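You operate a simulated robot arm through the tools that you are given. There is no shell and no other tool. Be economical: measure what you need, move in short steps, check, and stop when the job is done.

You are at the controls of a simulated two-armed robot. One attempt, no reset.

TASK
Pick up the blue cartridge that says "carbon" from the front of the long bench with one hand, pass it to the other hand and put it on the top of the sealer bench.

Only the result counts: the job must be done as asked and must still hold three seconds after the hand-in. Knocking over, shifting, dropping, spilling or breaking anything else fails it.

THE ROBOT
Two 7-joint arms with two-finger parallel grippers on one trunk, on a base that drives. Base frame: it is fixed to the floor where the robot stands at the start and does not move with it; the origin is under the middle of the robot, x ahead of it, y to its left, z up. Readings come in m, rad, newtons and seconds.
The left shoulder is at the start at [0.062, 0.196, 1.229], the right one opposite. With the tool pointing down near the work surface each hand reaches from about 0.28 to 0.7 m from the robot's upright axis, wherever it stands, measured 20 degrees to its own side. Places, roughly: top of the sealer bench [-2.8, -2.4, 0.9]. Payload 1.57 kg a hand.
The tool frame of a hand sits at the grasp point between the pads (the TCP): z along the fingers, y along the line on which they close. The tips reach 0.03 m beyond it. The gripper opens to 0.11 m. The fingers are 0.024 m wide and 0.012 m thick; the gripper's body (0.048 by 0.112 m) begins 0.078 m behind the TCP.
Orientation is told as [roll, pitch, yaw] about the base's x, y, z axes, in that order, counted from this pose: with the fingers straight down and closing along the base's y, the tool's x points along the base's -x, its y along +y and its z along -z.

THE INTERFACE
- The arms move only by the tool servo_tool. It takes "left_series", "right_series" or both (then of equal length, played together; a hand with none holds still); each is a list of rows, each a list of 6 numbers: the shift along the base's x, y, z in units of 30 mm (1.0 is 30 mm), then the turn, a rotation vector about the base's x, y, z in units of 8 degrees (1.0 is 8 degrees). In form: [[x, y, z, wx, wy, wz], ...]. A call has 1 to 10 rows; each row shifts and turns the commanded pose from where the row before left it. "left_claw" and "right_claw" are, for a hand that has rows, the gripper command, from -1 (fully open) to 1 (shut), values between in proportion, set as the call begins (left out, the last holds). A call with a number of a shift or a turn outside -1 to 1 is refused whole. A row lasts 0.2 s, in which the tool goes at most 0.05 m and 0.15 rad; a call with a longer step from one row to the next is refused whole, and so is a gripper value outside its range. Where a pose cannot be reached the arm comes as near as it can. A force on the tool above 40 N (or 10 N above the force at the start of the call, whichever is more), or a blocked arm, ends the call early, and 0.2 s more pass. Each finger travels about 0.072 m/s and halts on what it meets, pressing with about 26 N; the grip force reading is that of the motor and also rises with nothing between the fingers. The clock runs only during rows and for 0.2 s after the last one: add rows that do not move to give the fingers time. It gives the time, the measured TCP pose, the force on the tool (base axes), the opening and the grip force at its end, in the units of the frame above (readings bear some noise), with the torque about the TCP (base axes, N m) and any sound that the robot's microphone picked up.
- Cameras (640 x 400 px; columns grow to the right, rows downward): "scene" is now at [0.108, -0.0068, 1.8089]; the picture's right is [-0.10, -1.00, -0.00], its down [-0.80, 0.08, -0.60] and it looks along [0.60, -0.06, -0.80] (base axes); focal length 265 px, centre (320, 200). "left" rides on the left gripper at [0.07, -0.016, -0.141] in its tool frame; the picture's right is [0.23, 0.97, 0.00], its down [-0.85, 0.20, -0.48] and it looks along [-0.47, 0.11, 0.88] (tool axes); focal length 222 px, centre (320, 200). "right" rides on the right gripper at [0.07, 0.016, -0.141] in its tool frame; the picture's right is [-0.23, 0.97, 0.00], its down [-0.85, -0.20, -0.48] and it looks along [-0.47, -0.11, 0.88] (tool axes); focal length 222 px, centre (320, 200). There is no depth. A picture from a camera that has moved, and an enlarged one, comes with that camera's place and axes in the base frame and with its lens.
- capture(camera): a new picture of that camera. The clock stands still meanwhile.
- lift_body(by): slides the trunk up (or, below 0, down) by that many m; the arms and the scene camera ride with it, the base frame stays. It gives what a move gives, with no picture.
- roll_base(legs): drives the robot by 1 to 6 legs, each [ahead, left, turn to the left] in m, m and rad, along the robot's own axes; the way and the turn of a leg run together, so that a leg with both is an arc; at most 1.5 m and 3.142 rad a leg. The arms and the cameras ride along, it lands a little off, and it stops where it bumps. It gives what a move gives.
- turn_head(pan, tilt): turns the head with the scene camera to pan (to the left, within 1.501 rad either way) and tilt (down, from -0.506 to 1.204), counted from straight ahead of the robot. It gives what a move gives.
- zoom(camera, box): a new picture of the part [left, top, right, bottom] of that camera's present view, enlarged. The clock stands still meanwhile.
- sign_off(): hands the job in; it is judged then, once.

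Work in short steps. Places have to be worked out from the pictures, the camera data and where the tool is seen: move nearer, look again, correct. Check each grasp and each placing, and mend what went wrong. You have 120 turns and 88 pictures in all, those below and enlarged ones among them. Open the grippers and draw the arms clear of the work before you hand the job in, unless the task says otherwise; then end with one line.

The tools are called as name(argument=value, ...) on one line, values as JSON. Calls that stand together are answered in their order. servo_tool: Moves the arms, as the interface text tells. Its arguments: {"type":"object","properties":{"left_series":{"type":"array","items":{"type":"array","items":{"type":"number"}}},"left_claw":{"type":"number"},"right_series":{"type":"array","items":{"type":"array","items":{"type":"number"}}},"right_claw":{"type":"number"}},"required":[]} The other tools are called the same way: lift_body (by) slides the trunk up or down; roll_base (legs) drives the base; turn_head (pan, tilt) turns the head that bears the scene camera; capture (camera) takes a picture; zoom (camera, box) takes an enlarged picture of a part of a camera's view; sign_off () hands the job in.

At the start:

```text
time_s: 0.0
left_eef_pos: [0.518, 0.1111, 1.2187]
left_tool_rot: [-0.001, 0.002, 0.0]
left_wrist_force: [0.7, -0.4, -0.8]
left_torque: [-0.01, 0.03, 0.03]
left_opening: 0.1101
left_finger_force: 0.1
right_eef_pos: [0.332, -0.3046, 1.1949]
right_tool_rot: [-0.001, 0.001, 0.0]
right_wrist_force: [0.3, 0.0, -0.2]
right_torque: [0.02, 0.0, 0.0]
right_opening: 0.1097
right_finger_force: 0.0
trunk travel left (down, up): [-0.825, 0.165]
robot x, y, heading: [-0.0007, -0.0003, 0.003]
head pan, tilt: [-0.096, 0.927]
```

scene: 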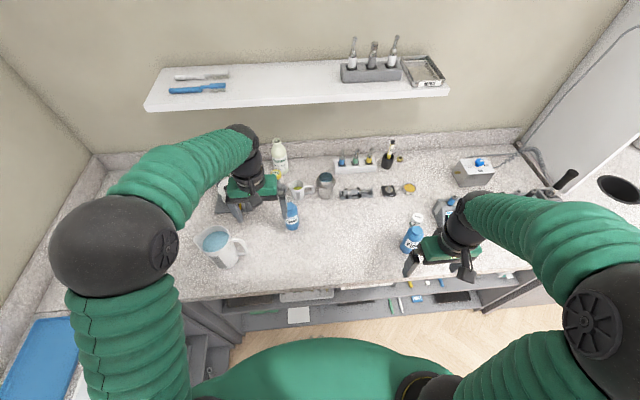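
right: 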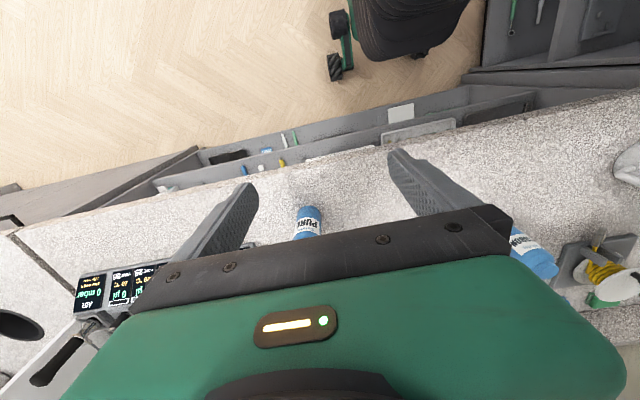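
left: 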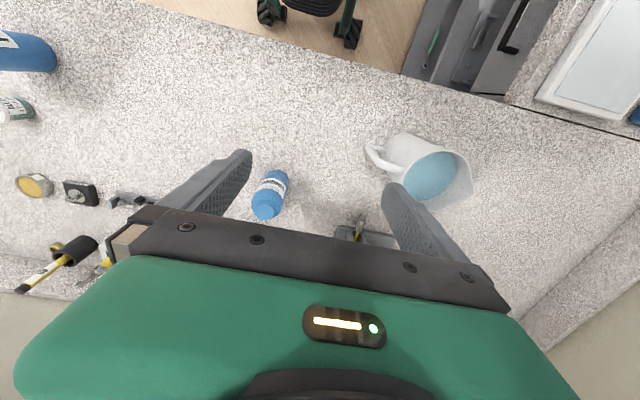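

Two blue cartridges are visible, one near (292,217) and one near (411,238). I zoom in to read the labels.

zoom(camera="scene", box=[250, 160, 350, 260])

zoom(camera="scene", box=[370, 180, 470, 280])

zoom(camera="left", box=[230, 150, 310, 230])

```text
4.00 times, centred on (300, 210) of scene
camera zoom: at [0.108, -0.0068, 1.8089], right [-0.1, -1.0, 0.0], down [-0.8, 0.08, -0.6], along [0.6, -0.06, -0.8], focal length 1058 px, centre (400, 160)
```

zoom: 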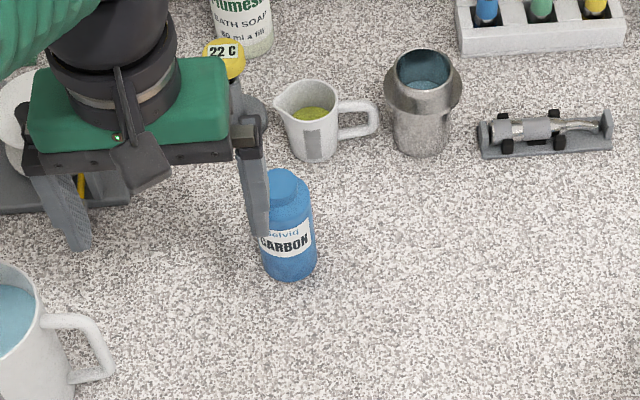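

```text
4.00 times, centred on (420, 230) of scene
camera zoom: at [0.108, -0.0068, 1.8089], right [-0.1, -1.0, 0.0], down [-0.8, 0.08, -0.6], along [0.6, -0.06, -0.8], focal length 1058 px, centre (-80, 80)
```

zoom: 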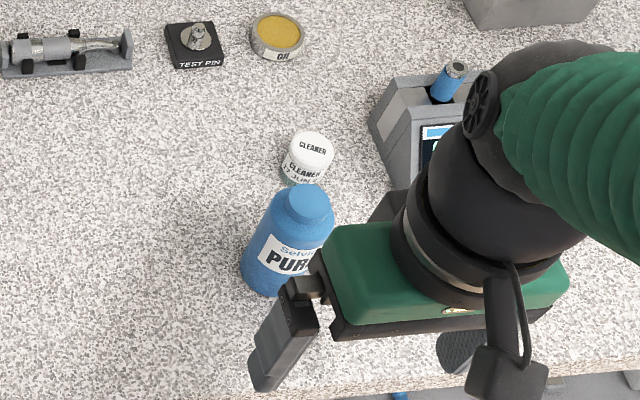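

```text
5.00 times, centred on (270, 190) of left
camera zoom: at [0.4477, 0.0951, 1.3605], right [-0.23, 0.97, 0.0], down [0.86, 0.2, 0.48], along [0.47, 0.11, -0.88], focal length 1111 px, centre (570, 250)
```

zoom: 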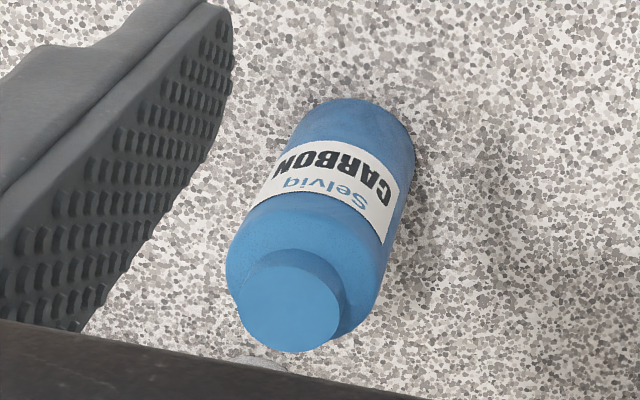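

The carbon cartridge stands at about (0.69, 0.045), base z≈0.9, top ≈1.0, roughly 0.054 wide. The plan is for the left hand to take it low with the fingers tilted forward, so the right hand can take it from above. First I pitch the left hand forward in free space.

servo_tool(left_series=[[0.1, -0.275, -0.3, 0, -0.94, 0], [0.1, -0.275, -0.3, 0, -0.94, 0], [0.1, -0.275, -0.3, 0, -0.94, 0], [0.1, -0.275, -0.3, 0, -0.94, 0], [0.1, -0.275, -0.3, 0, -0.94, 0], [0.1, -0.275, -0.3, 0, -0.94, 0], [0.1, -0.275, -0.3, 0, -0.94, 0], [0.1, -0.275, -0.3, 0, -0.94, 0]], left_claw=-1)

capture(camera="left")

capture(camera="scene")

```text
time_s: 1.5
left_eef_pos: [0.5683, 0.1269, 1.2399]
left_tool_rot: [-0.392, -0.888, 0.494]
left_wrist_force: [-0.1, 1.0, -0.1]
left_torque: [-0.02, -0.01, -0.01]
left_opening: 0.11
left_finger_force: 0.1
right_eef_pos: [0.3312, -0.3018, 1.1968]
right_tool_rot: [-0.003, 0.001, -0.001]
right_wrist_force: [0.5, 0.1, 0.5]
right_torque: [-0.02, 0.0, -0.01]
right_opening: 0.11
right_finger_force: 0.1
trunk travel left (down, up): [-0.825, 0.165]
robot x, y, heading: [0.0007, 0.0002, -0.002]
head pan, tilt: [-0.096, 0.927]
stopped in row 7 (left hand): the arm was blocked; the commanded pose is now the measured one
```

```text
81 pictures are left
camera left: at [0.4175, 0.0902, 1.2718], right [-0.3, 0.86, -0.41], down [0.05, 0.44, 0.89], along [0.95, 0.25, -0.18], focal length 222 px, centre (320, 200)
```

left: 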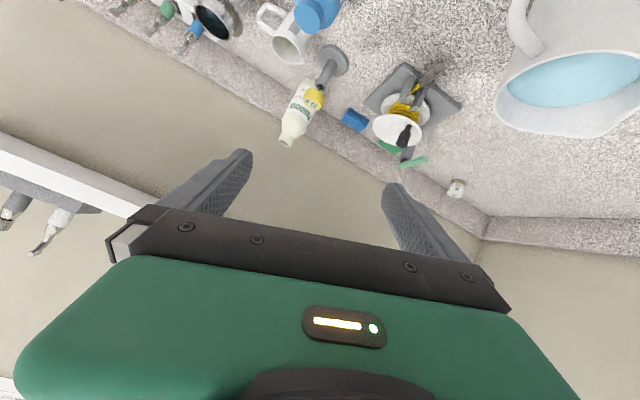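

```text
80 pictures are left
camera scene: at [0.1069, -0.0053, 1.8096], right [-0.1, -1.0, 0.0], down [-0.8, 0.08, -0.6], along [0.6, -0.06, -0.8], focal length 265 px, centre (320, 200)
```

scene: 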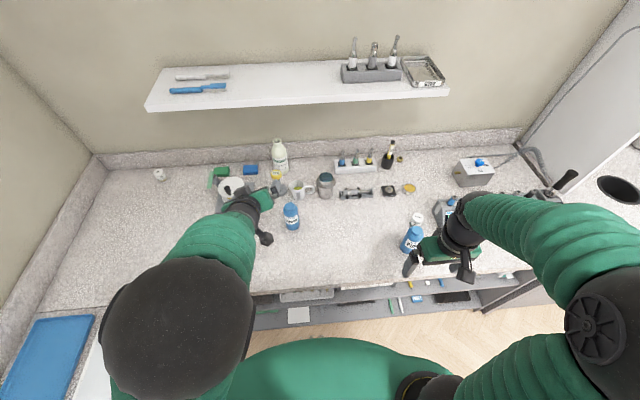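

The left arm got blocked: it can't hold this forward pitch so close in. I undo the tilt back to fingers-down and will then try a diagonal tilt, with the hand pointing forward and inward.

servo_tool(left_series=[[-0.05, 0, 0, 0.126, 0.844, -0.253], [-0.05, 0, 0, 0.126, 0.844, -0.253], [-0.05, 0, 0, 0.126, 0.844, -0.253], [-0.05, 0, 0, 0.126, 0.844, -0.253], [-0.05, 0, 0, 0.126, 0.844, -0.253], [-0.05, 0, 0, 0.126, 0.844, -0.253], [-0.05, 0, 0, 0.126, 0.844, -0.253], [-0.05, 0, 0, 0.126, 0.844, -0.253], [0, 0, 0, 0, 0, 0]])

```text
time_s: 3.5
left_eef_pos: [0.5565, 0.1215, 1.2353]
left_tool_rot: [0.003, 0.008, -0.016]
left_wrist_force: [-0.1, 0.6, -0.8]
left_torque: [0.01, 0.0, -0.01]
left_opening: 0.11
left_finger_force: 0.0
right_eef_pos: [0.3307, -0.3044, 1.1955]
right_tool_rot: [0.0, 0.001, 0.0]
right_wrist_force: [-0.4, 0.7, -0.3]
right_torque: [0.0, 0.01, 0.01]
right_opening: 0.1098
right_finger_force: 0.0
trunk travel left (down, up): [-0.825, 0.165]
robot x, y, heading: [-0.0012, -0.0023, -0.0]
head pan, tilt: [-0.096, 0.927]
```

Fingers are down again. Now I yaw the left hand -60° in place, then begin the tilt (inward and forward).

servo_tool(left_series=[[0, 0, 0, 0, 0, -0.94], [0, 0, 0, 0, 0, -0.94], [0, 0, 0, 0, 0, -0.94], [0, 0, 0, 0, 0, -0.94], [0, 0, 0, 0, 0, -0.94], [0, 0, 0, 0, 0, -0.94], [0, 0, 0, 0, 0, -0.94], [0, 0, 0, 0, 0, -0.94], [0, 0, 0, 0, 0, 0]])

servo_tool(left_series=[[0, 0, 0, -0.8, -0.46, 0], [0, 0, 0, -0.8, -0.46, 0], [0, 0, 0, -0.8, -0.46, 0], [0, 0, 0, -0.8, -0.46, 0], [0, 0, 0, -0.8, -0.46, 0], [0, 0, 0, -0.8, -0.46, 0], [0, 0, 0, 0, 0, 0]])

```text
time_s: 5.5
left_eef_pos: [0.5553, 0.123, 1.2347]
left_tool_rot: [0.003, 0.01, -1.067]
left_wrist_force: [0.1, 0.0, 1.1]
left_torque: [0.01, 0.0, 0.04]
left_opening: 0.11
left_finger_force: 0.0
right_eef_pos: [0.3324, -0.3037, 1.1963]
right_tool_rot: [0.001, 0.0, 0.0]
right_wrist_force: [0.1, 0.8, 0.9]
right_torque: [0.04, -0.02, -0.01]
right_opening: 0.1099
right_finger_force: 0.1
trunk travel left (down, up): [-0.825, 0.165]
robot x, y, heading: [-0.0, -0.0044, -0.002]
head pan, tilt: [-0.096, 0.927]
```

```text
time_s: 7.1
left_eef_pos: [0.5561, 0.1245, 1.2334]
left_tool_rot: [0.017, -0.768, -1.07]
left_wrist_force: [0.9, -0.4, 0.2]
left_torque: [-0.03, -0.01, 0.01]
left_opening: 0.1099
left_finger_force: 0.0
right_eef_pos: [0.3333, -0.3006, 1.1957]
right_tool_rot: [-0.002, -0.001, 0.0]
right_wrist_force: [-0.8, -1.4, 1.1]
right_torque: [0.0, -0.01, 0.02]
right_opening: 0.1101
right_finger_force: 0.1
trunk travel left (down, up): [-0.825, 0.165]
robot x, y, heading: [-0.0014, 0.0016, -0.001]
head pan, tilt: [-0.096, 0.927]
```

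That tracked perfectly to 44°. I add two more tilt rows to about 58° and look.

servo_tool(left_series=[[0, 0, 0, -0.8, -0.46, 0], [0, 0, 0, -0.8, -0.46, 0], [0, 0, 0, 0, 0, 0]])

capture(camera="left")

capture(camera="scene")

```text
time_s: 7.9
left_eef_pos: [0.5561, 0.1245, 1.2342]
left_tool_rot: [0.027, -1.025, -1.078]
left_wrist_force: [0.7, 0.1, -0.1]
left_torque: [0.01, -0.03, 0.01]
left_opening: 0.11
left_finger_force: 0.0
right_eef_pos: [0.3315, -0.2987, 1.1961]
right_tool_rot: [-0.005, 0.001, 0.0]
right_wrist_force: [-0.6, 0.0, 0.0]
right_torque: [-0.04, 0.03, -0.06]
right_opening: 0.11
right_finger_force: 0.0
trunk travel left (down, up): [-0.825, 0.165]
robot x, y, heading: [0.0, 0.0027, 0.004]
head pan, tilt: [-0.096, 0.927]
```

```text
79 pictures are left
camera left: at [0.4636, 0.2538, 1.2473], right [0.79, 0.59, -0.18], down [0.18, 0.06, 0.98], along [0.59, -0.81, -0.05], focal length 222 px, centre (320, 200)
```

left: 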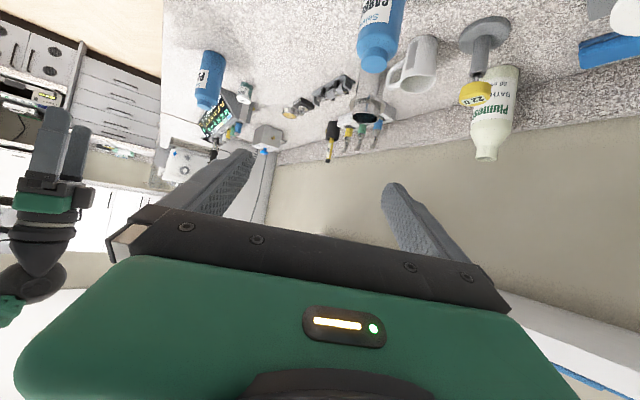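

```text
78 pictures are left
camera scene: at [0.1079, -0.0003, 1.8089], right [-0.1, -1.0, 0.0], down [-0.8, 0.07, -0.6], along [0.6, -0.06, -0.8], focal length 265 px, centre (320, 200)
```

scene: 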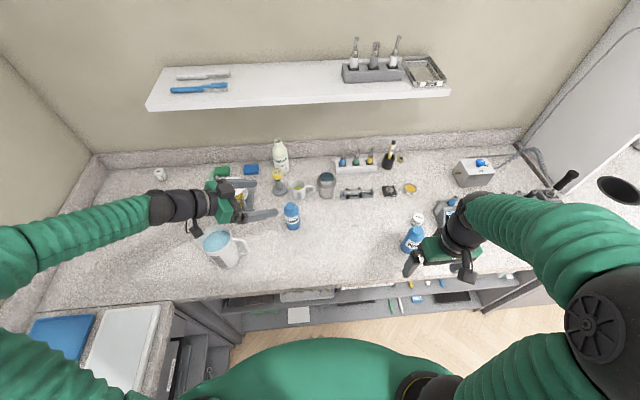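

The tilt works with the arm out to the left, but my gripper camera would pass very close to the mug at about (0.57, 0.30). I turn the approach more forward (yaw about -30°), staying high.

servo_tool(left_series=[[0, 0, 0, 0, 0, 0.8], [0, 0, 0, 0, 0, 0.8], [0, 0, 0, 0, 0, 0.8], [0, 0, 0, 0, 0, 0.8], [0, 0, 0, 0, 0, 0.8], [0, 0, 0, 0, 0, 0]])

capture(camera="left")

```text
time_s: 9.3
left_eef_pos: [0.5557, 0.1199, 1.235]
left_tool_rot: [0.03, -1.023, -0.52]
left_wrist_force: [-0.6, -0.4, 0.7]
left_torque: [-0.01, 0.0, 0.02]
left_opening: 0.1101
left_finger_force: 0.0
right_eef_pos: [0.3315, -0.3033, 1.1957]
right_tool_rot: [0.0, -0.002, 0.0]
right_wrist_force: [0.3, -0.5, 0.2]
right_torque: [0.03, -0.01, -0.01]
right_opening: 0.1102
right_finger_force: 0.1
trunk travel left (down, up): [-0.825, 0.165]
robot x, y, heading: [-0.0045, -0.0019, 0.002]
head pan, tilt: [-0.096, 0.927]
```

```text
77 pictures are left
camera left: at [0.4092, 0.1807, 1.2482], right [0.36, 0.92, -0.18], down [0.12, 0.14, 0.98], along [0.93, -0.37, -0.06], focal length 222 px, centre (320, 200)
```

left: 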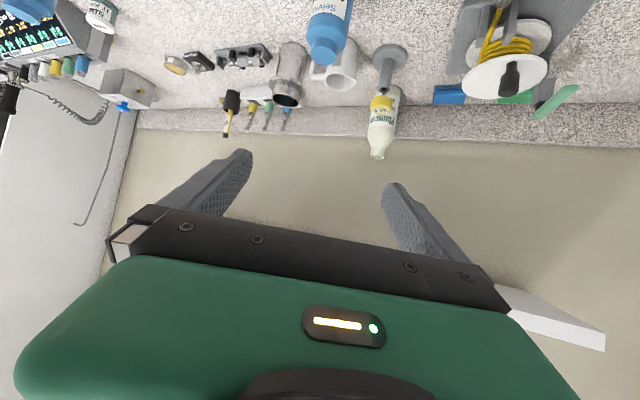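

The pose holds well. Triangulating puts the cartridge at about (0.662, 0.05) with its top at z≈1.035, so the bench is nearer z≈0.94. I lower toward a standoff and look again.

servo_tool(left_series=[[0.08, -0.1, -0.9, 0, 0, 0], [0.08, -0.1, -0.9, 0, 0, 0], [0.08, -0.1, -0.9, 0, 0, 0], [0.08, -0.1, -0.9, 0, 0, 0], [0, 0, -0.9, 0, 0, 0], [0, 0, 0, 0, 0, 0]])

capture(camera="left")

zoom(camera="scene", box=[210, 160, 370, 260])

```text
time_s: 10.7
left_eef_pos: [0.5645, 0.1127, 1.0975]
left_tool_rot: [0.029, -1.023, -0.518]
left_wrist_force: [0.2, 0.4, 0.8]
left_torque: [0.0, 0.04, 0.0]
left_opening: 0.11
left_finger_force: 0.1
right_eef_pos: [0.3314, -0.303, 1.1963]
right_tool_rot: [0.001, -0.003, -0.001]
right_wrist_force: [-1.1, 0.0, -0.8]
right_torque: [-0.01, -0.04, -0.01]
right_opening: 0.11
right_finger_force: 0.2
trunk travel left (down, up): [-0.825, 0.165]
robot x, y, heading: [0.0001, -0.0038, -0.001]
head pan, tilt: [-0.096, 0.927]
```

```text
76 pictures are left
camera left: at [0.4176, 0.1725, 1.1117], right [0.36, 0.92, -0.18], down [0.12, 0.15, 0.98], along [0.93, -0.38, -0.06], focal length 222 px, centre (320, 200)
```

left: 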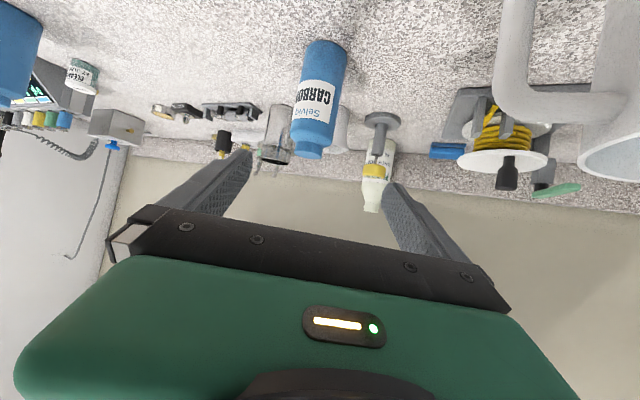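

```text
4.00 times, centred on (290, 210) of scene
camera zoom: at [0.1075, -0.0053, 1.8089], right [-0.1, -1.0, 0.0], down [-0.8, 0.08, -0.6], along [0.6, -0.06, -0.8], focal length 1058 px, centre (440, 160)
```

zoom: 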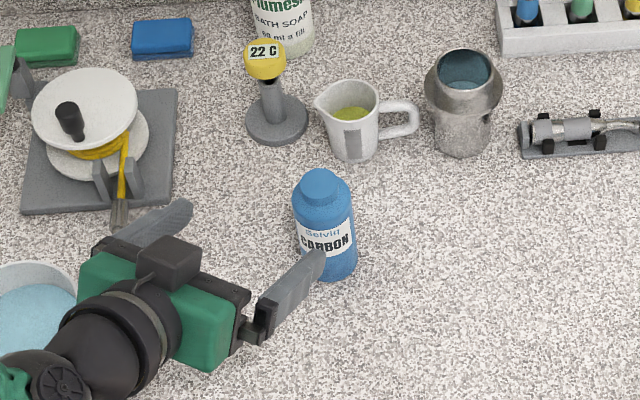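

Both views agree: the cartridge is at about (0.668, 0.046), bench z≈0.92, top ≈1.04. I move down onto the approach line first.

servo_tool(left_series=[[0.16, -0.18, -0.8, 0, 0, 0], [0.16, -0.18, -0.8, 0, 0, 0], [0.16, -0.18, -0.8, 0, 0, 0], [0, 0, 0, 0, 0, 0]])

capture(camera="left")

```text
time_s: 11.7
left_eef_pos: [0.5785, 0.0968, 1.0287]
left_tool_rot: [0.028, -1.023, -0.52]
left_wrist_force: [0.1, -1.2, 0.4]
left_torque: [0.01, 0.0, 0.01]
left_opening: 0.1099
left_finger_force: 0.1
right_eef_pos: [0.3314, -0.3018, 1.196]
right_tool_rot: [-0.002, -0.001, 0.0]
right_wrist_force: [-0.3, -0.6, 0.4]
right_torque: [0.0, 0.01, 0.02]
right_opening: 0.1102
right_finger_force: 0.1
trunk travel left (down, up): [-0.825, 0.165]
robot x, y, heading: [-0.002, -0.0, 0.002]
head pan, tilt: [-0.096, 0.927]
```

```text
74 pictures are left
camera left: at [0.4318, 0.1573, 1.0426], right [0.36, 0.92, -0.18], down [0.12, 0.14, 0.98], along [0.93, -0.38, -0.06], focal length 222 px, centre (320, 200)
```

left: 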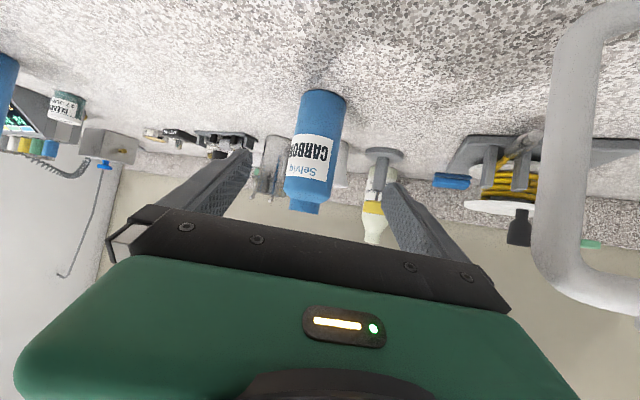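

The axis projects to about (0.665, 0.045), centred between the fingers. I advance along the finger direction to straddle the cartridge.

servo_tool(left_series=[[0.583, -0.339, -0.438, 0, 0, 0], [0.583, -0.339, -0.438, 0, 0, 0], [0.583, -0.339, -0.438, 0, 0, 0], [0.583, -0.339, -0.438, 0, 0, 0], [0.583, -0.339, -0.438, 0, 0, 0], [0, 0, 0, 0, 0, 0]])

capture(camera="left")

zoom(camera="scene", box=[210, 160, 370, 260])

```text
time_s: 13.1
left_eef_pos: [0.6687, 0.0433, 0.963]
left_tool_rot: [0.028, -1.022, -0.519]
left_wrist_force: [0.1, -0.5, -0.4]
left_torque: [0.01, -0.02, 0.01]
left_opening: 0.1102
left_finger_force: 0.0
right_eef_pos: [0.3306, -0.3028, 1.1957]
right_tool_rot: [0.0, 0.0, 0.0]
right_wrist_force: [-0.3, -0.3, -0.4]
right_torque: [-0.01, 0.01, 0.01]
right_opening: 0.11
right_finger_force: 0.0
trunk travel left (down, up): [-0.825, 0.165]
robot x, y, heading: [0.0024, 0.001, -0.001]
head pan, tilt: [-0.096, 0.927]
```

```text
73 pictures are left
camera left: at [0.5212, 0.1037, 0.976], right [0.36, 0.92, -0.18], down [0.12, 0.14, 0.98], along [0.93, -0.38, -0.06], focal length 222 px, centre (320, 200)
```

left: 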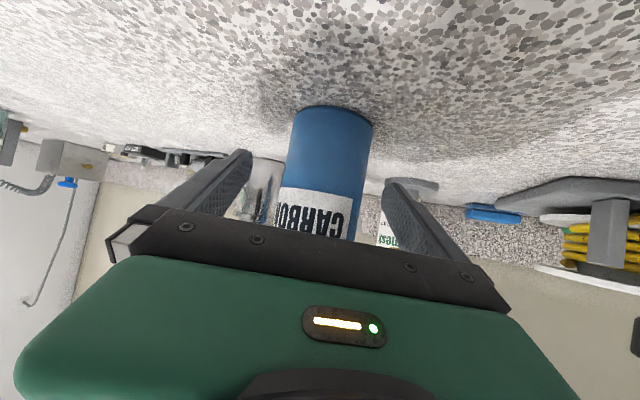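

```text
4.00 times, centred on (290, 210) of scene
camera zoom: at [0.1084, -0.0067, 1.8089], right [-0.1, -1.0, 0.0], down [-0.8, 0.08, -0.6], along [0.6, -0.06, -0.8], focal length 1058 px, centre (440, 160)
```

zoom: 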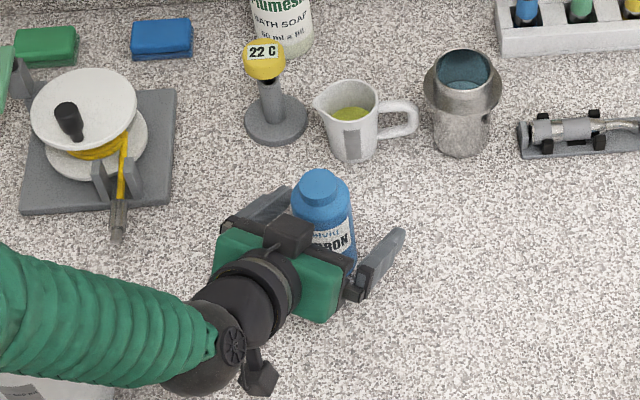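

The cartridge is between the fingers, roughly centred. I close the left gripper.

servo_tool(left_series=[[0, 0, 0, 0, 0, 0], [0, 0, 0, 0, 0, 0], [0, 0, 0, 0, 0, 0], [0, 0, 0, 0, 0, 0], [0, 0, 0, 0, 0, 0]], left_claw=1)

capture(camera="left")

```text
time_s: 14.3
left_eef_pos: [0.6679, 0.0442, 0.9629]
left_tool_rot: [0.03, -1.022, -0.519]
left_wrist_force: [-0.8, -0.6, -0.3]
left_torque: [-0.05, 0.02, 0.0]
left_opening: 0.0529
left_finger_force: 26.0
right_eef_pos: [0.3311, -0.3036, 1.1957]
right_tool_rot: [0.001, -0.001, 0.0]
right_wrist_force: [-0.5, -0.6, 0.0]
right_torque: [0.0, -0.01, 0.01]
right_opening: 0.1103
right_finger_force: 0.1
trunk travel left (down, up): [-0.825, 0.165]
robot x, y, heading: [0.0022, -0.0016, 0.003]
head pan, tilt: [-0.096, 0.927]
```

```text
71 pictures are left
camera left: at [0.5213, 0.1038, 0.9759], right [0.36, 0.92, -0.18], down [0.12, 0.14, 0.98], along [0.93, -0.38, -0.06], focal length 222 px, centre (320, 200)
```

left: 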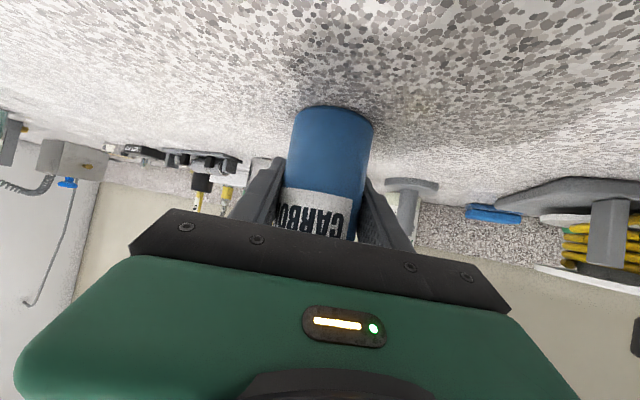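

It is held with a 0.053 opening at 26 N. I lift it straight up, then bring it back toward the robot's middle.

servo_tool(left_series=[[0, 0, 0.5, 0, 0, 0], [0, 0, 0.8, 0, 0, 0], [0, 0, 0.9, 0, 0, 0], [0, 0, 0.9, 0, 0, 0], [0, 0, 0.9, 0, 0, 0], [0, 0, 0.9, 0, 0, 0], [0, 0, 0.9, 0, 0, 0], [0, 0, 0.5, 0, 0, 0], [0, 0, 0, 0, 0, 0]])

servo_tool(left_series=[[-0.6, -0.3, 0, 0, 0, 0], [-0.8, -0.4, 0, 0, 0, 0], [-0.8, -0.4, 0, 0, 0, 0], [-0.8, -0.4, 0, 0, 0, 0], [-0.4, -0.2, 0, 0, 0, 0], [0, 0, 0, 0, 0, 0]])

capture(camera="left")

capture(camera="scene")

```text
time_s: 16.3
left_eef_pos: [0.6676, 0.0432, 1.1496]
left_tool_rot: [0.028, -1.021, -0.52]
left_wrist_force: [0.5, -0.1, -1.6]
left_torque: [0.02, -0.02, -0.03]
left_opening: 0.0531
left_finger_force: 26.3
right_eef_pos: [0.3317, -0.3032, 1.1962]
right_tool_rot: [-0.001, 0.0, 0.002]
right_wrist_force: [-0.3, -0.3, 0.9]
right_torque: [0.0, -0.01, 0.02]
right_opening: 0.1099
right_finger_force: 0.2
trunk travel left (down, up): [-0.825, 0.165]
robot x, y, heading: [-0.0001, 0.0008, 0.004]
head pan, tilt: [-0.096, 0.927]
```

```text
time_s: 17.7
left_eef_pos: [0.5654, -0.0108, 1.1506]
left_tool_rot: [0.03, -1.023, -0.52]
left_wrist_force: [0.3, 0.4, -3.3]
left_torque: [0.01, 0.02, 0.04]
left_opening: 0.0529
left_finger_force: 25.7
right_eef_pos: [0.3322, -0.3033, 1.1947]
right_tool_rot: [0.0, 0.0, 0.001]
right_wrist_force: [-0.4, 0.4, -0.4]
right_torque: [0.02, 0.01, 0.01]
right_opening: 0.1099
right_finger_force: 0.1
trunk travel left (down, up): [-0.825, 0.165]
robot x, y, heading: [0.0041, -0.0007, -0.003]
head pan, tilt: [-0.096, 0.927]
```

```text
70 pictures are left
camera left: at [0.4197, 0.0502, 1.1652], right [0.36, 0.92, -0.18], down [0.12, 0.14, 0.98], along [0.93, -0.38, -0.06], focal length 222 px, centre (320, 200)
```

left: 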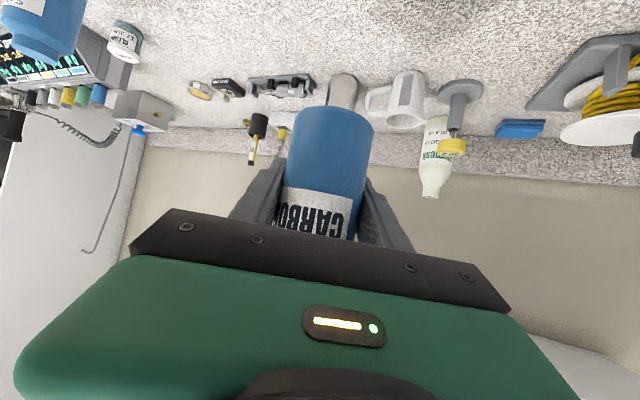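

```text
69 pictures are left
camera scene: at [0.1091, -0.0072, 1.8088], right [-0.1, -1.0, 0.0], down [-0.8, 0.08, -0.6], along [0.6, -0.06, -0.8], focal length 265 px, centre (320, 200)
```

scene: 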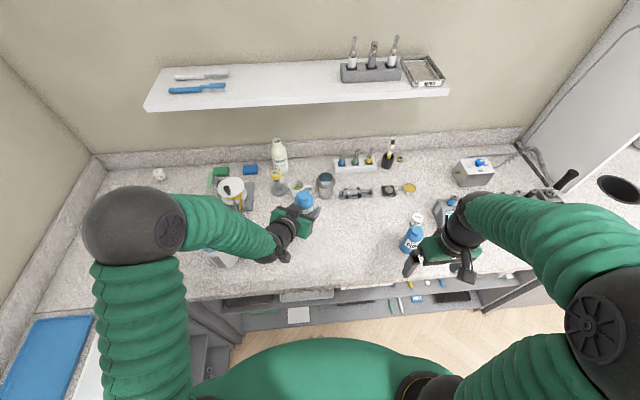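

The cartridge is firmly held and clear of the bench. Now I raise the right hand and yaw it about +60°, so its fingers will straddle the cartridge at right angles to the left ones.

servo_tool(right_series=[[0, 0, 0.9, 0, 0, 0], [0, 0, 0.9, 0, 0, 0], [0, 0, 0.9, 0, 0, 0.9], [0, 0, 0.9, 0, 0, 0.9], [0, 0, 0.9, 0, 0, 0.9], [0, 0, 0.5, 0, 0, 0.9], [0.3, 0.3, 0, 0, 0, 0.9], [0.5, 0.5, 0, 0, 0, 0.9], [0.5, 0.5, 0, 0, 0, 0.9], [0.5, 0.5, 0, 0, 0, 0.9]], right_claw=-1)

capture(camera="right")

zoom(camera="scene", box=[220, 160, 380, 260])

```text
time_s: 19.9
left_eef_pos: [0.5675, -0.0091, 1.1503]
left_tool_rot: [0.029, -1.021, -0.519]
left_wrist_force: [0.2, 0.0, -2.0]
left_torque: [-0.03, -0.05, 0.02]
left_opening: 0.0532
left_finger_force: 26.1
right_eef_pos: [0.3873, -0.2488, 1.3439]
right_tool_rot: [0.002, 0.0, 1.007]
right_wrist_force: [-0.1, -0.7, -0.6]
right_torque: [-0.02, 0.02, 0.01]
right_opening: 0.1101
right_finger_force: 0.0
trunk travel left (down, up): [-0.825, 0.165]
robot x, y, heading: [-0.0018, 0.001, 0.001]
head pan, tilt: [-0.096, 0.927]
```

```text
68 pictures are left
camera right: at [0.3353, -0.2985, 1.4862], right [-0.7, 0.71, 0.0], down [0.63, 0.62, 0.48], along [0.34, 0.34, -0.88], focal length 222 px, centre (320, 200)
```

right: 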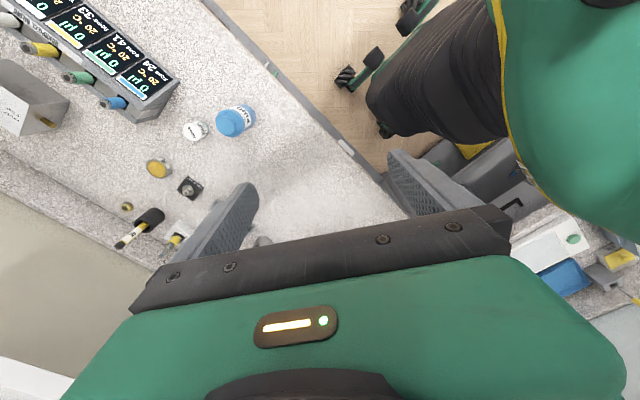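

```text
4.00 times, centred on (300, 210) of scene
camera zoom: at [0.1098, -0.0063, 1.8088], right [-0.1, -1.0, 0.0], down [-0.8, 0.08, -0.6], along [0.59, -0.06, -0.8], focal length 1058 px, centre (400, 160)
```

zoom: 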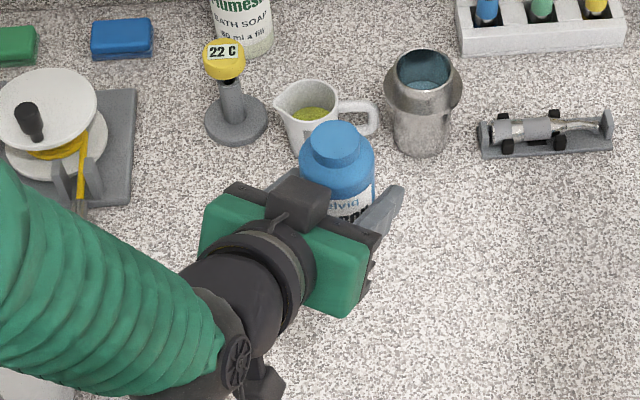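

The box on top of the left palm would crowd the perpendicular grip. Instead I align the right fingers with the left closing line (yaw -30°) and grip the upper body, above the left fingers. I turn the right hand back while moving in part way at height.

servo_tool(right_series=[[0.1, 0.1, 0, 0, 0, -1], [0.1, 0.1, 0, 0, 0, -1], [0.3, 0.4, 0, 0, 0, -1], [0.3, 0.4, 0, 0, 0, -1], [0.3, 0.4, 0, 0, 0, -1], [0.3, 0.4, 0, 0, 0, -1], [0.3, 0.4, 0, 0, 0, -1], [0.3, 0.4, 0, 0, 0, -1], [0.3, 0.4, 0, 0, 0, -1], [0.3, 0.4, 0, 0, 0, -1]])

servo_tool(right_series=[[0.3, 0.4, 0, 0, 0, -0.94], [0.3, 0.4, 0, 0, 0, 0], [0.3, 0.4, 0, 0, 0, 0], [0, 0, 0, 0, 0, 0]])

capture(camera="right")

capture(camera="scene")

```text
time_s: 22.1
left_eef_pos: [0.5662, -0.0094, 1.1511]
left_tool_rot: [0.028, -1.023, -0.521]
left_wrist_force: [1.3, 0.2, -1.9]
left_torque: [-0.03, -0.04, -0.01]
left_opening: 0.0531
left_finger_force: 26.0
right_eef_pos: [0.4645, -0.1474, 1.3458]
right_tool_rot: [0.0, 0.0, -0.395]
right_wrist_force: [1.0, -0.3, 0.4]
right_torque: [0.01, 0.04, 0.04]
right_opening: 0.11
right_finger_force: 0.0
trunk travel left (down, up): [-0.825, 0.165]
robot x, y, heading: [0.0004, -0.0, -0.001]
head pan, tilt: [-0.096, 0.927]
```

```text
time_s: 23.1
left_eef_pos: [0.5654, -0.01, 1.153]
left_tool_rot: [0.029, -1.023, -0.521]
left_wrist_force: [0.1, 1.1, -2.5]
left_torque: [0.0, -0.01, -0.03]
left_opening: 0.0531
left_finger_force: 26.1
right_eef_pos: [0.4899, -0.111, 1.3445]
right_tool_rot: [-0.002, -0.002, -0.524]
right_wrist_force: [-0.6, -0.5, -0.6]
right_torque: [-0.02, 0.04, 0.01]
right_opening: 0.11
right_finger_force: 0.0
trunk travel left (down, up): [-0.825, 0.165]
robot x, y, heading: [-0.0008, -0.0019, -0.001]
head pan, tilt: [-0.096, 0.927]
```

```text
66 pictures are left
camera right: at [0.4376, -0.0616, 1.4862], right [0.68, 0.73, 0.0], down [0.64, -0.6, 0.48], along [0.35, -0.33, -0.88], focal length 222 px, centre (320, 200)
```

right: 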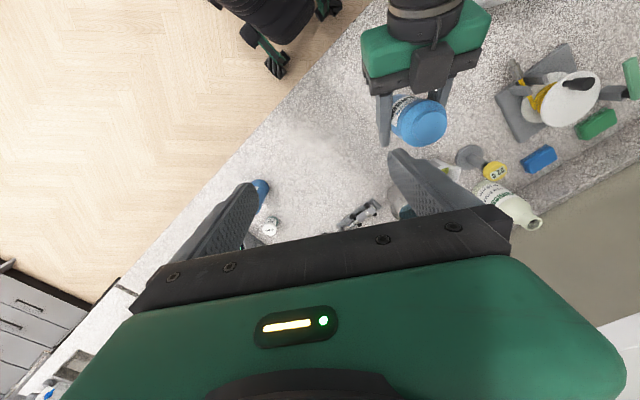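

```text
65 pictures are left
camera scene: at [0.1089, -0.0058, 1.8088], right [-0.1, -1.0, 0.0], down [-0.8, 0.08, -0.6], along [0.6, -0.06, -0.8], focal length 265 px, centre (320, 200)
```

scene: 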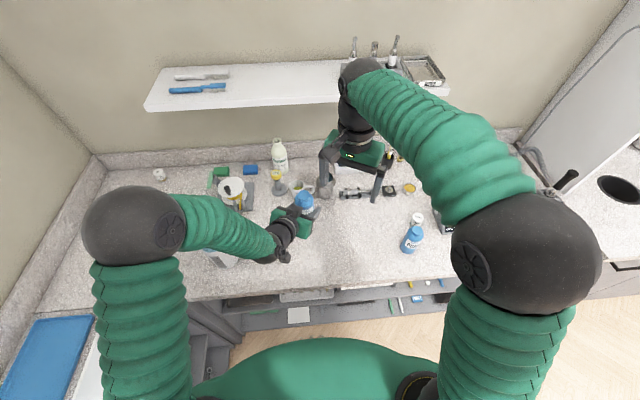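

From the right camera the cap reads (0.55, -0.006) and from the scene (0.563, -0.008), so I take (0.558, -0.008). I move above it, tips still clear of the cap.

servo_tool(right_series=[[0.57, 0.86, 0, 0, 0, 0], [0.57, 0.86, 0, 0, 0, 0], [0.57, 0.86, 0, 0, 0, 0], [0.57, 0.86, 0, 0, 0, 0], [0, 0, 0, 0, 0, 0]])

capture(camera="right")

zoom(camera="scene", box=[220, 110, 380, 260])

```text
time_s: 24.3
left_eef_pos: [0.566, -0.0082, 1.1514]
left_tool_rot: [0.027, -1.022, -0.519]
left_wrist_force: [-0.3, -0.2, -1.9]
left_torque: [0.01, -0.05, -0.01]
left_opening: 0.0533
left_finger_force: 25.8
right_eef_pos: [0.5592, -0.0051, 1.3474]
right_tool_rot: [-0.001, 0.001, -0.525]
right_wrist_force: [0.4, -0.4, -0.3]
right_torque: [0.0, 0.01, -0.02]
right_opening: 0.1098
right_finger_force: 0.0
trunk travel left (down, up): [-0.825, 0.165]
robot x, y, heading: [-0.0014, -0.002, -0.001]
head pan, tilt: [-0.096, 0.927]
```

```text
64 pictures are left
camera right: at [0.5081, 0.0447, 1.4884], right [0.68, 0.73, 0.0], down [0.64, -0.6, 0.48], along [0.35, -0.33, -0.88], focal length 222 px, centre (320, 200)
```

right: 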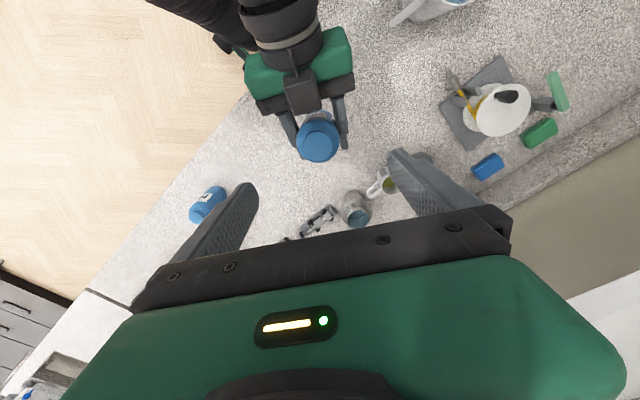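

```text
2.67 times, centred on (300, 185) of scene
camera zoom: at [0.1106, -0.0051, 1.8087], right [-0.1, -1.0, 0.0], down [-0.8, 0.08, -0.6], along [0.59, -0.06, -0.8], focal length 706 px, centre (373, 240)
```

zoom: 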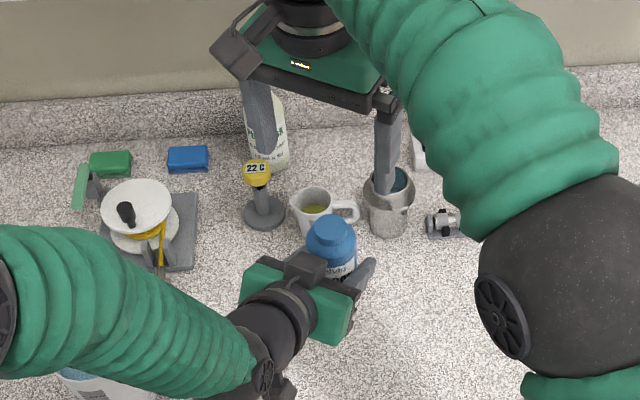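

The right hand is aligned over the cap axis (0.559, -0.006). I descend most of the way with the fingers open.

servo_tool(right_series=[[0.1, -0.06, -0.8, 0, 0, 0], [0, 0, -0.8, 0, 0, 0], [0, 0, -0.8, 0, 0, 0], [0, 0, -0.8, 0, 0, 0], [0, 0, 0, 0, 0, 0]])

capture(camera="right")

zoom(camera="scene", box=[220, 130, 380, 230])

```text
time_s: 25.5
left_eef_pos: [0.5665, -0.0079, 1.1518]
left_tool_rot: [0.029, -1.023, -0.52]
left_wrist_force: [1.1, -0.3, -1.7]
left_torque: [0.01, -0.04, 0.0]
left_opening: 0.0529
left_finger_force: 26.2
right_eef_pos: [0.5634, -0.0083, 1.2508]
right_tool_rot: [-0.003, 0.002, -0.524]
right_wrist_force: [-0.2, 0.6, 0.8]
right_torque: [-0.02, -0.02, 0.0]
right_opening: 0.1097
right_finger_force: 0.1
trunk travel left (down, up): [-0.825, 0.165]
robot x, y, heading: [-0.0022, -0.001, -0.001]
head pan, tilt: [-0.096, 0.927]
```

```text
62 pictures are left
camera right: at [0.512, 0.0415, 1.392], right [0.68, 0.73, 0.0], down [0.64, -0.6, 0.48], along [0.35, -0.33, -0.88], focal length 222 px, centre (320, 200)
```

right: 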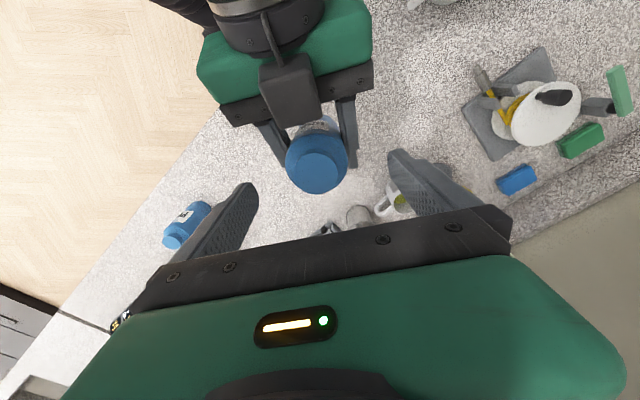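

```text
4.00 times, centred on (300, 180) of scene
camera zoom: at [0.1106, -0.0053, 1.8087], right [-0.1, -1.0, 0.0], down [-0.8, 0.08, -0.6], along [0.59, -0.06, -0.8], focal length 1058 px, centre (400, 280)
```

zoom: 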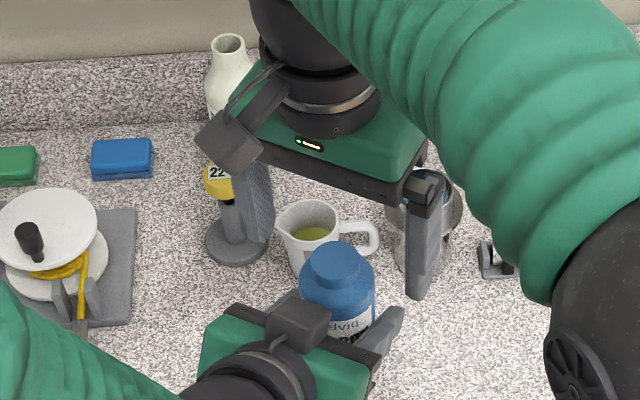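

Still centred, with the fingers clear on both sides. I descend the last 38 mm so the tips sit just above the left fingers.

servo_tool(right_series=[[0, 0, -0.63, 0, 0, 0], [0, 0, -0.63, 0, 0, 0], [0, 0, 0, 0, 0, 0]])

capture(camera="right")

zoom(camera="scene", box=[260, 160, 360, 230])

capture(camera="left")

```text
time_s: 26.3
left_eef_pos: [0.5648, -0.0089, 1.1522]
left_tool_rot: [0.026, -1.024, -0.52]
left_wrist_force: [-0.4, -0.4, -2.0]
left_torque: [-0.03, -0.03, 0.03]
left_opening: 0.0531
left_finger_force: 26.2
right_eef_pos: [0.5623, -0.0079, 1.2138]
right_tool_rot: [-0.001, -0.002, -0.524]
right_wrist_force: [-0.2, 0.6, 0.3]
right_torque: [-0.01, 0.02, -0.02]
right_opening: 0.1101
right_finger_force: 0.1
trunk travel left (down, up): [-0.825, 0.165]
robot x, y, heading: [-0.0009, -0.0003, 0.002]
head pan, tilt: [-0.096, 0.927]
```

```text
60 pictures are left
camera right: at [0.5092, 0.0419, 1.3552], right [0.68, 0.73, 0.0], down [0.64, -0.6, 0.48], along [0.35, -0.33, -0.88], focal length 222 px, centre (320, 200)
```

right: 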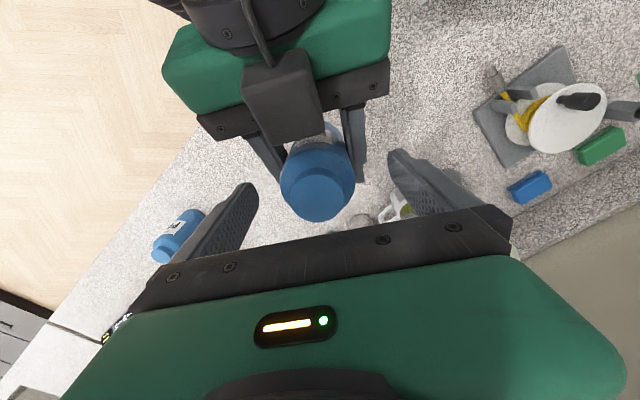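

```text
5.71 times, centred on (310, 195) of scene
camera zoom: at [0.1097, -0.0052, 1.8088], right [-0.1, -1.0, 0.0], down [-0.8, 0.08, -0.6], along [0.59, -0.06, -0.8], focal length 1512 px, centre (377, 229)
```

zoom: 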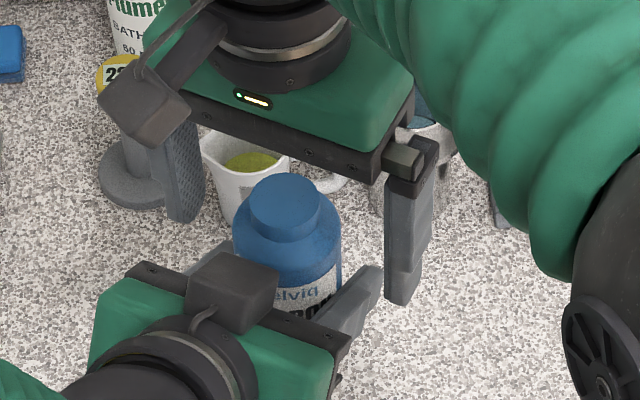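

```text
58 pictures are left
camera left: at [0.419, 0.0516, 1.1654], right [0.36, 0.92, -0.18], down [0.12, 0.15, 0.98], along [0.93, -0.38, -0.06], focal length 222 px, centre (320, 200)
```

left: 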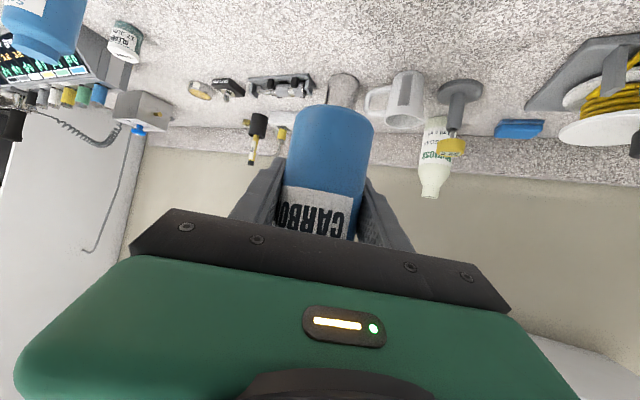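

The tips are level with the body and about 20–25 mm of body is engaged, above the left fingers. I close the right gripper.

servo_tool(right_series=[[0, 0, 0, 0, 0, 0], [0, 0, 0, 0, 0, 0], [0, 0, 0, 0, 0, 0], [0, 0, 0, 0, 0, 0], [0, 0, 0, 0, 0, 0], [0, 0, 0, 0, 0, 0]], right_claw=1)

capture(camera="right")

zoom(camera="scene", box=[260, 160, 360, 230])

```text
time_s: 27.7
left_eef_pos: [0.5654, -0.0093, 1.1521]
left_tool_rot: [0.027, -1.024, -0.519]
left_wrist_force: [2.2, 1.7, -2.0]
left_torque: [-0.59, 0.42, 0.12]
left_opening: 0.0531
left_finger_force: 26.1
right_eef_pos: [0.5618, -0.0079, 1.2145]
right_tool_rot: [-0.001, 0.001, -0.523]
right_wrist_force: [-1.7, -2.1, -0.4]
right_torque: [0.43, -0.31, -0.1]
right_opening: 0.0533
right_finger_force: 26.0
trunk travel left (down, up): [-0.825, 0.165]
robot x, y, heading: [-0.0038, 0.0021, -0.0]
head pan, tilt: [-0.096, 0.927]
```

```text
57 pictures are left
camera right: at [0.5094, 0.0417, 1.3552], right [0.68, 0.73, 0.0], down [0.64, -0.6, 0.48], along [0.35, -0.33, -0.88], focal length 222 px, centre (320, 200)
```

right: 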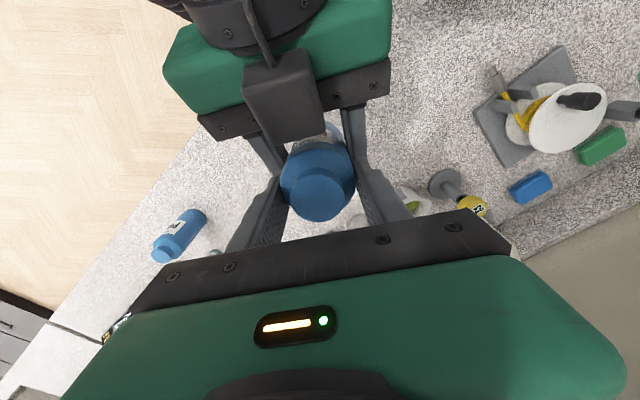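

```text
5.71 times, centred on (310, 195) of scene
camera zoom: at [0.1098, -0.0053, 1.8088], right [-0.1, -1.0, 0.0], down [-0.8, 0.08, -0.6], along [0.59, -0.06, -0.8], focal length 1512 px, centre (377, 229)
```

zoom: 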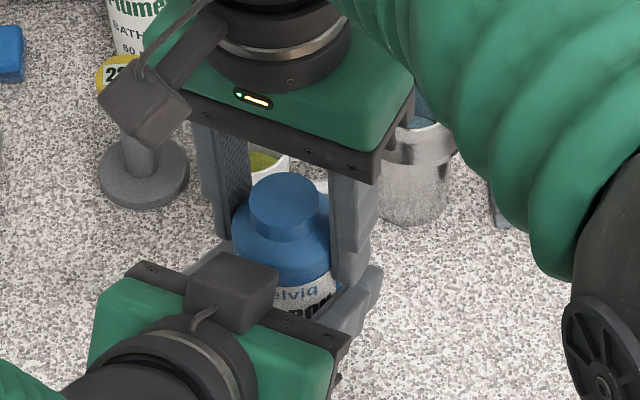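

Both hands hold it at 0.053. I open the left gripper and withdraw it along its own finger line.

servo_tool(left_series=[[0, 0, 0, 0, 0, 0], [0, 0, 0, 0, 0, 0], [0, 0, 0, 0, 0, 0], [0, 0, 0, 0, 0, 0], [0, 0, 0, 0, 0, 0]], left_claw=-1)

capture(camera="right")

```text
time_s: 28.9
left_eef_pos: [0.5667, -0.0084, 1.1514]
left_tool_rot: [0.027, -1.022, -0.521]
left_wrist_force: [0.1, 0.5, -0.3]
left_torque: [-0.02, 0.05, -0.01]
left_opening: 0.1099
left_finger_force: 0.0
right_eef_pos: [0.5633, -0.0076, 1.2132]
right_tool_rot: [-0.003, 0.0, -0.523]
right_wrist_force: [0.8, 0.2, -0.1]
right_torque: [0.02, 0.01, -0.01]
right_opening: 0.0534
right_finger_force: 25.9
trunk travel left (down, up): [-0.825, 0.165]
robot x, y, heading: [0.0026, -0.0016, -0.003]
head pan, tilt: [-0.096, 0.927]
```

```text
55 pictures are left
camera right: at [0.5095, 0.0418, 1.3552], right [0.68, 0.73, 0.0], down [0.64, -0.6, 0.48], along [0.35, -0.33, -0.88], focal length 222 px, centre (320, 200)
```

right: 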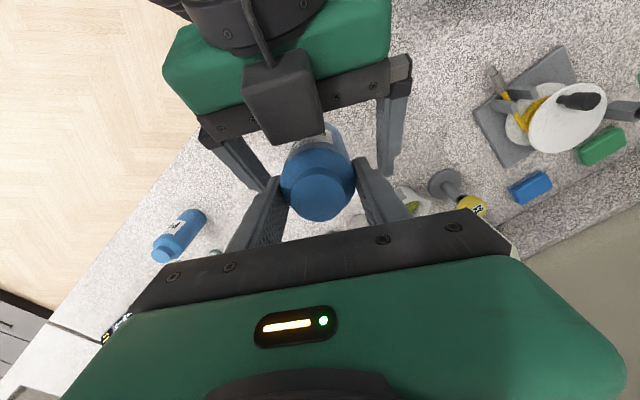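

The right hand alone holds it and the left fingers are open. I withdraw the left hand horizontally backward, away from the right gripper.

servo_tool(left_series=[[-0.5, 0.28, 0, 0, 0, 0], [-0.72, 0.41, 0, 0, 0, 0], [-0.72, 0.41, 0, 0, 0, 0], [-0.72, 0.5, 0, 0, 0, 0], [-0.6, 0.6, 0, 0, 0, 0], [-0.2, 0.8, 0, 0, 0, 0], [0, 0.8, 0, 0, 0, 0], [0, 0, 0, 0, 0, 0]])

servo_tool(right_series=[[0, 0, 0.5, 0, 0, 0], [0, 0, 0.5, 0, 0, 0], [0, 0, 0.5, 0, 0, 0], [0, 0, 0, 0, 0, 0]])

capture(camera="scene")

capture(camera="left")

```text
time_s: 30.7
left_eef_pos: [0.4844, 0.1072, 1.1478]
left_tool_rot: [0.027, -1.023, -0.518]
left_wrist_force: [0.1, -0.4, 0.4]
left_torque: [0.02, 0.02, 0.01]
left_opening: 0.1101
left_finger_force: 0.0
left hand out of reach, approached as far as the arm can: row 5, 6
right_eef_pos: [0.5624, -0.0069, 1.2138]
right_tool_rot: [-0.001, -0.001, -0.523]
right_wrist_force: [-0.3, 0.3, -0.2]
right_torque: [0.0, -0.03, 0.0]
right_opening: 0.053
right_finger_force: 25.5
trunk travel left (down, up): [-0.825, 0.165]
robot x, y, heading: [-0.0009, 0.0008, 0.001]
head pan, tilt: [-0.096, 0.927]
```

```text
time_s: 31.7
left_eef_pos: [0.4842, 0.1055, 1.147]
left_tool_rot: [0.027, -1.021, -0.518]
left_wrist_force: [-0.4, 0.4, -0.8]
left_torque: [0.0, -0.01, 0.02]
left_opening: 0.1099
left_finger_force: 0.0
right_eef_pos: [0.561, -0.0089, 1.2574]
right_tool_rot: [-0.002, -0.001, -0.523]
right_wrist_force: [-0.5, 0.2, -2.7]
right_torque: [0.0, 0.01, -0.01]
right_opening: 0.0532
right_finger_force: 26.2
trunk travel left (down, up): [-0.825, 0.165]
robot x, y, heading: [-0.0004, 0.0035, -0.005]
head pan, tilt: [-0.096, 0.927]
```

```text
54 pictures are left
camera scene: at [0.1099, -0.0046, 1.8088], right [-0.1, -1.0, 0.0], down [-0.8, 0.08, -0.6], along [0.59, -0.06, -0.8], focal length 265 px, centre (320, 200)
```

scene: 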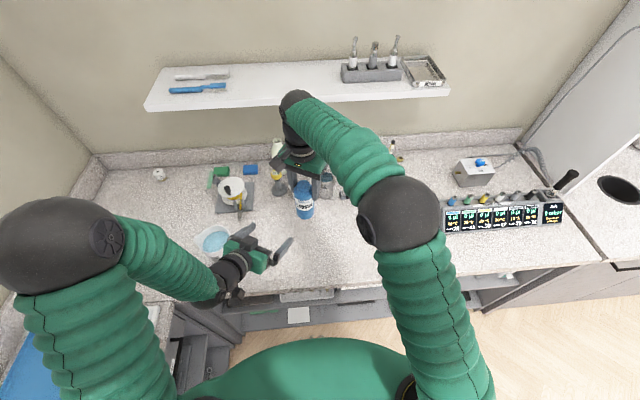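

```text
53 pictures are left
camera left: at [0.338, 0.1665, 1.1601], right [0.36, 0.91, -0.18], down [0.12, 0.15, 0.98], along [0.92, -0.38, -0.06], focal length 222 px, centre (320, 200)
```

left: 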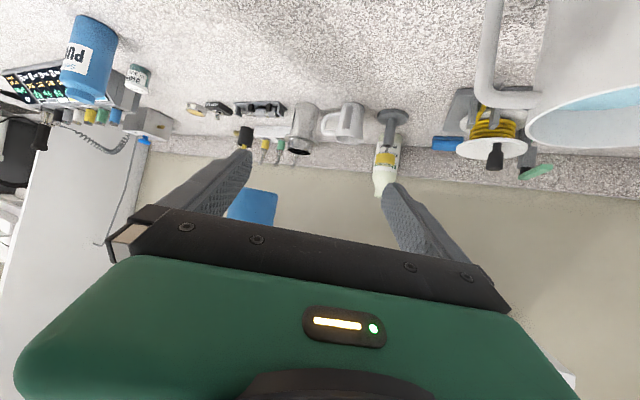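

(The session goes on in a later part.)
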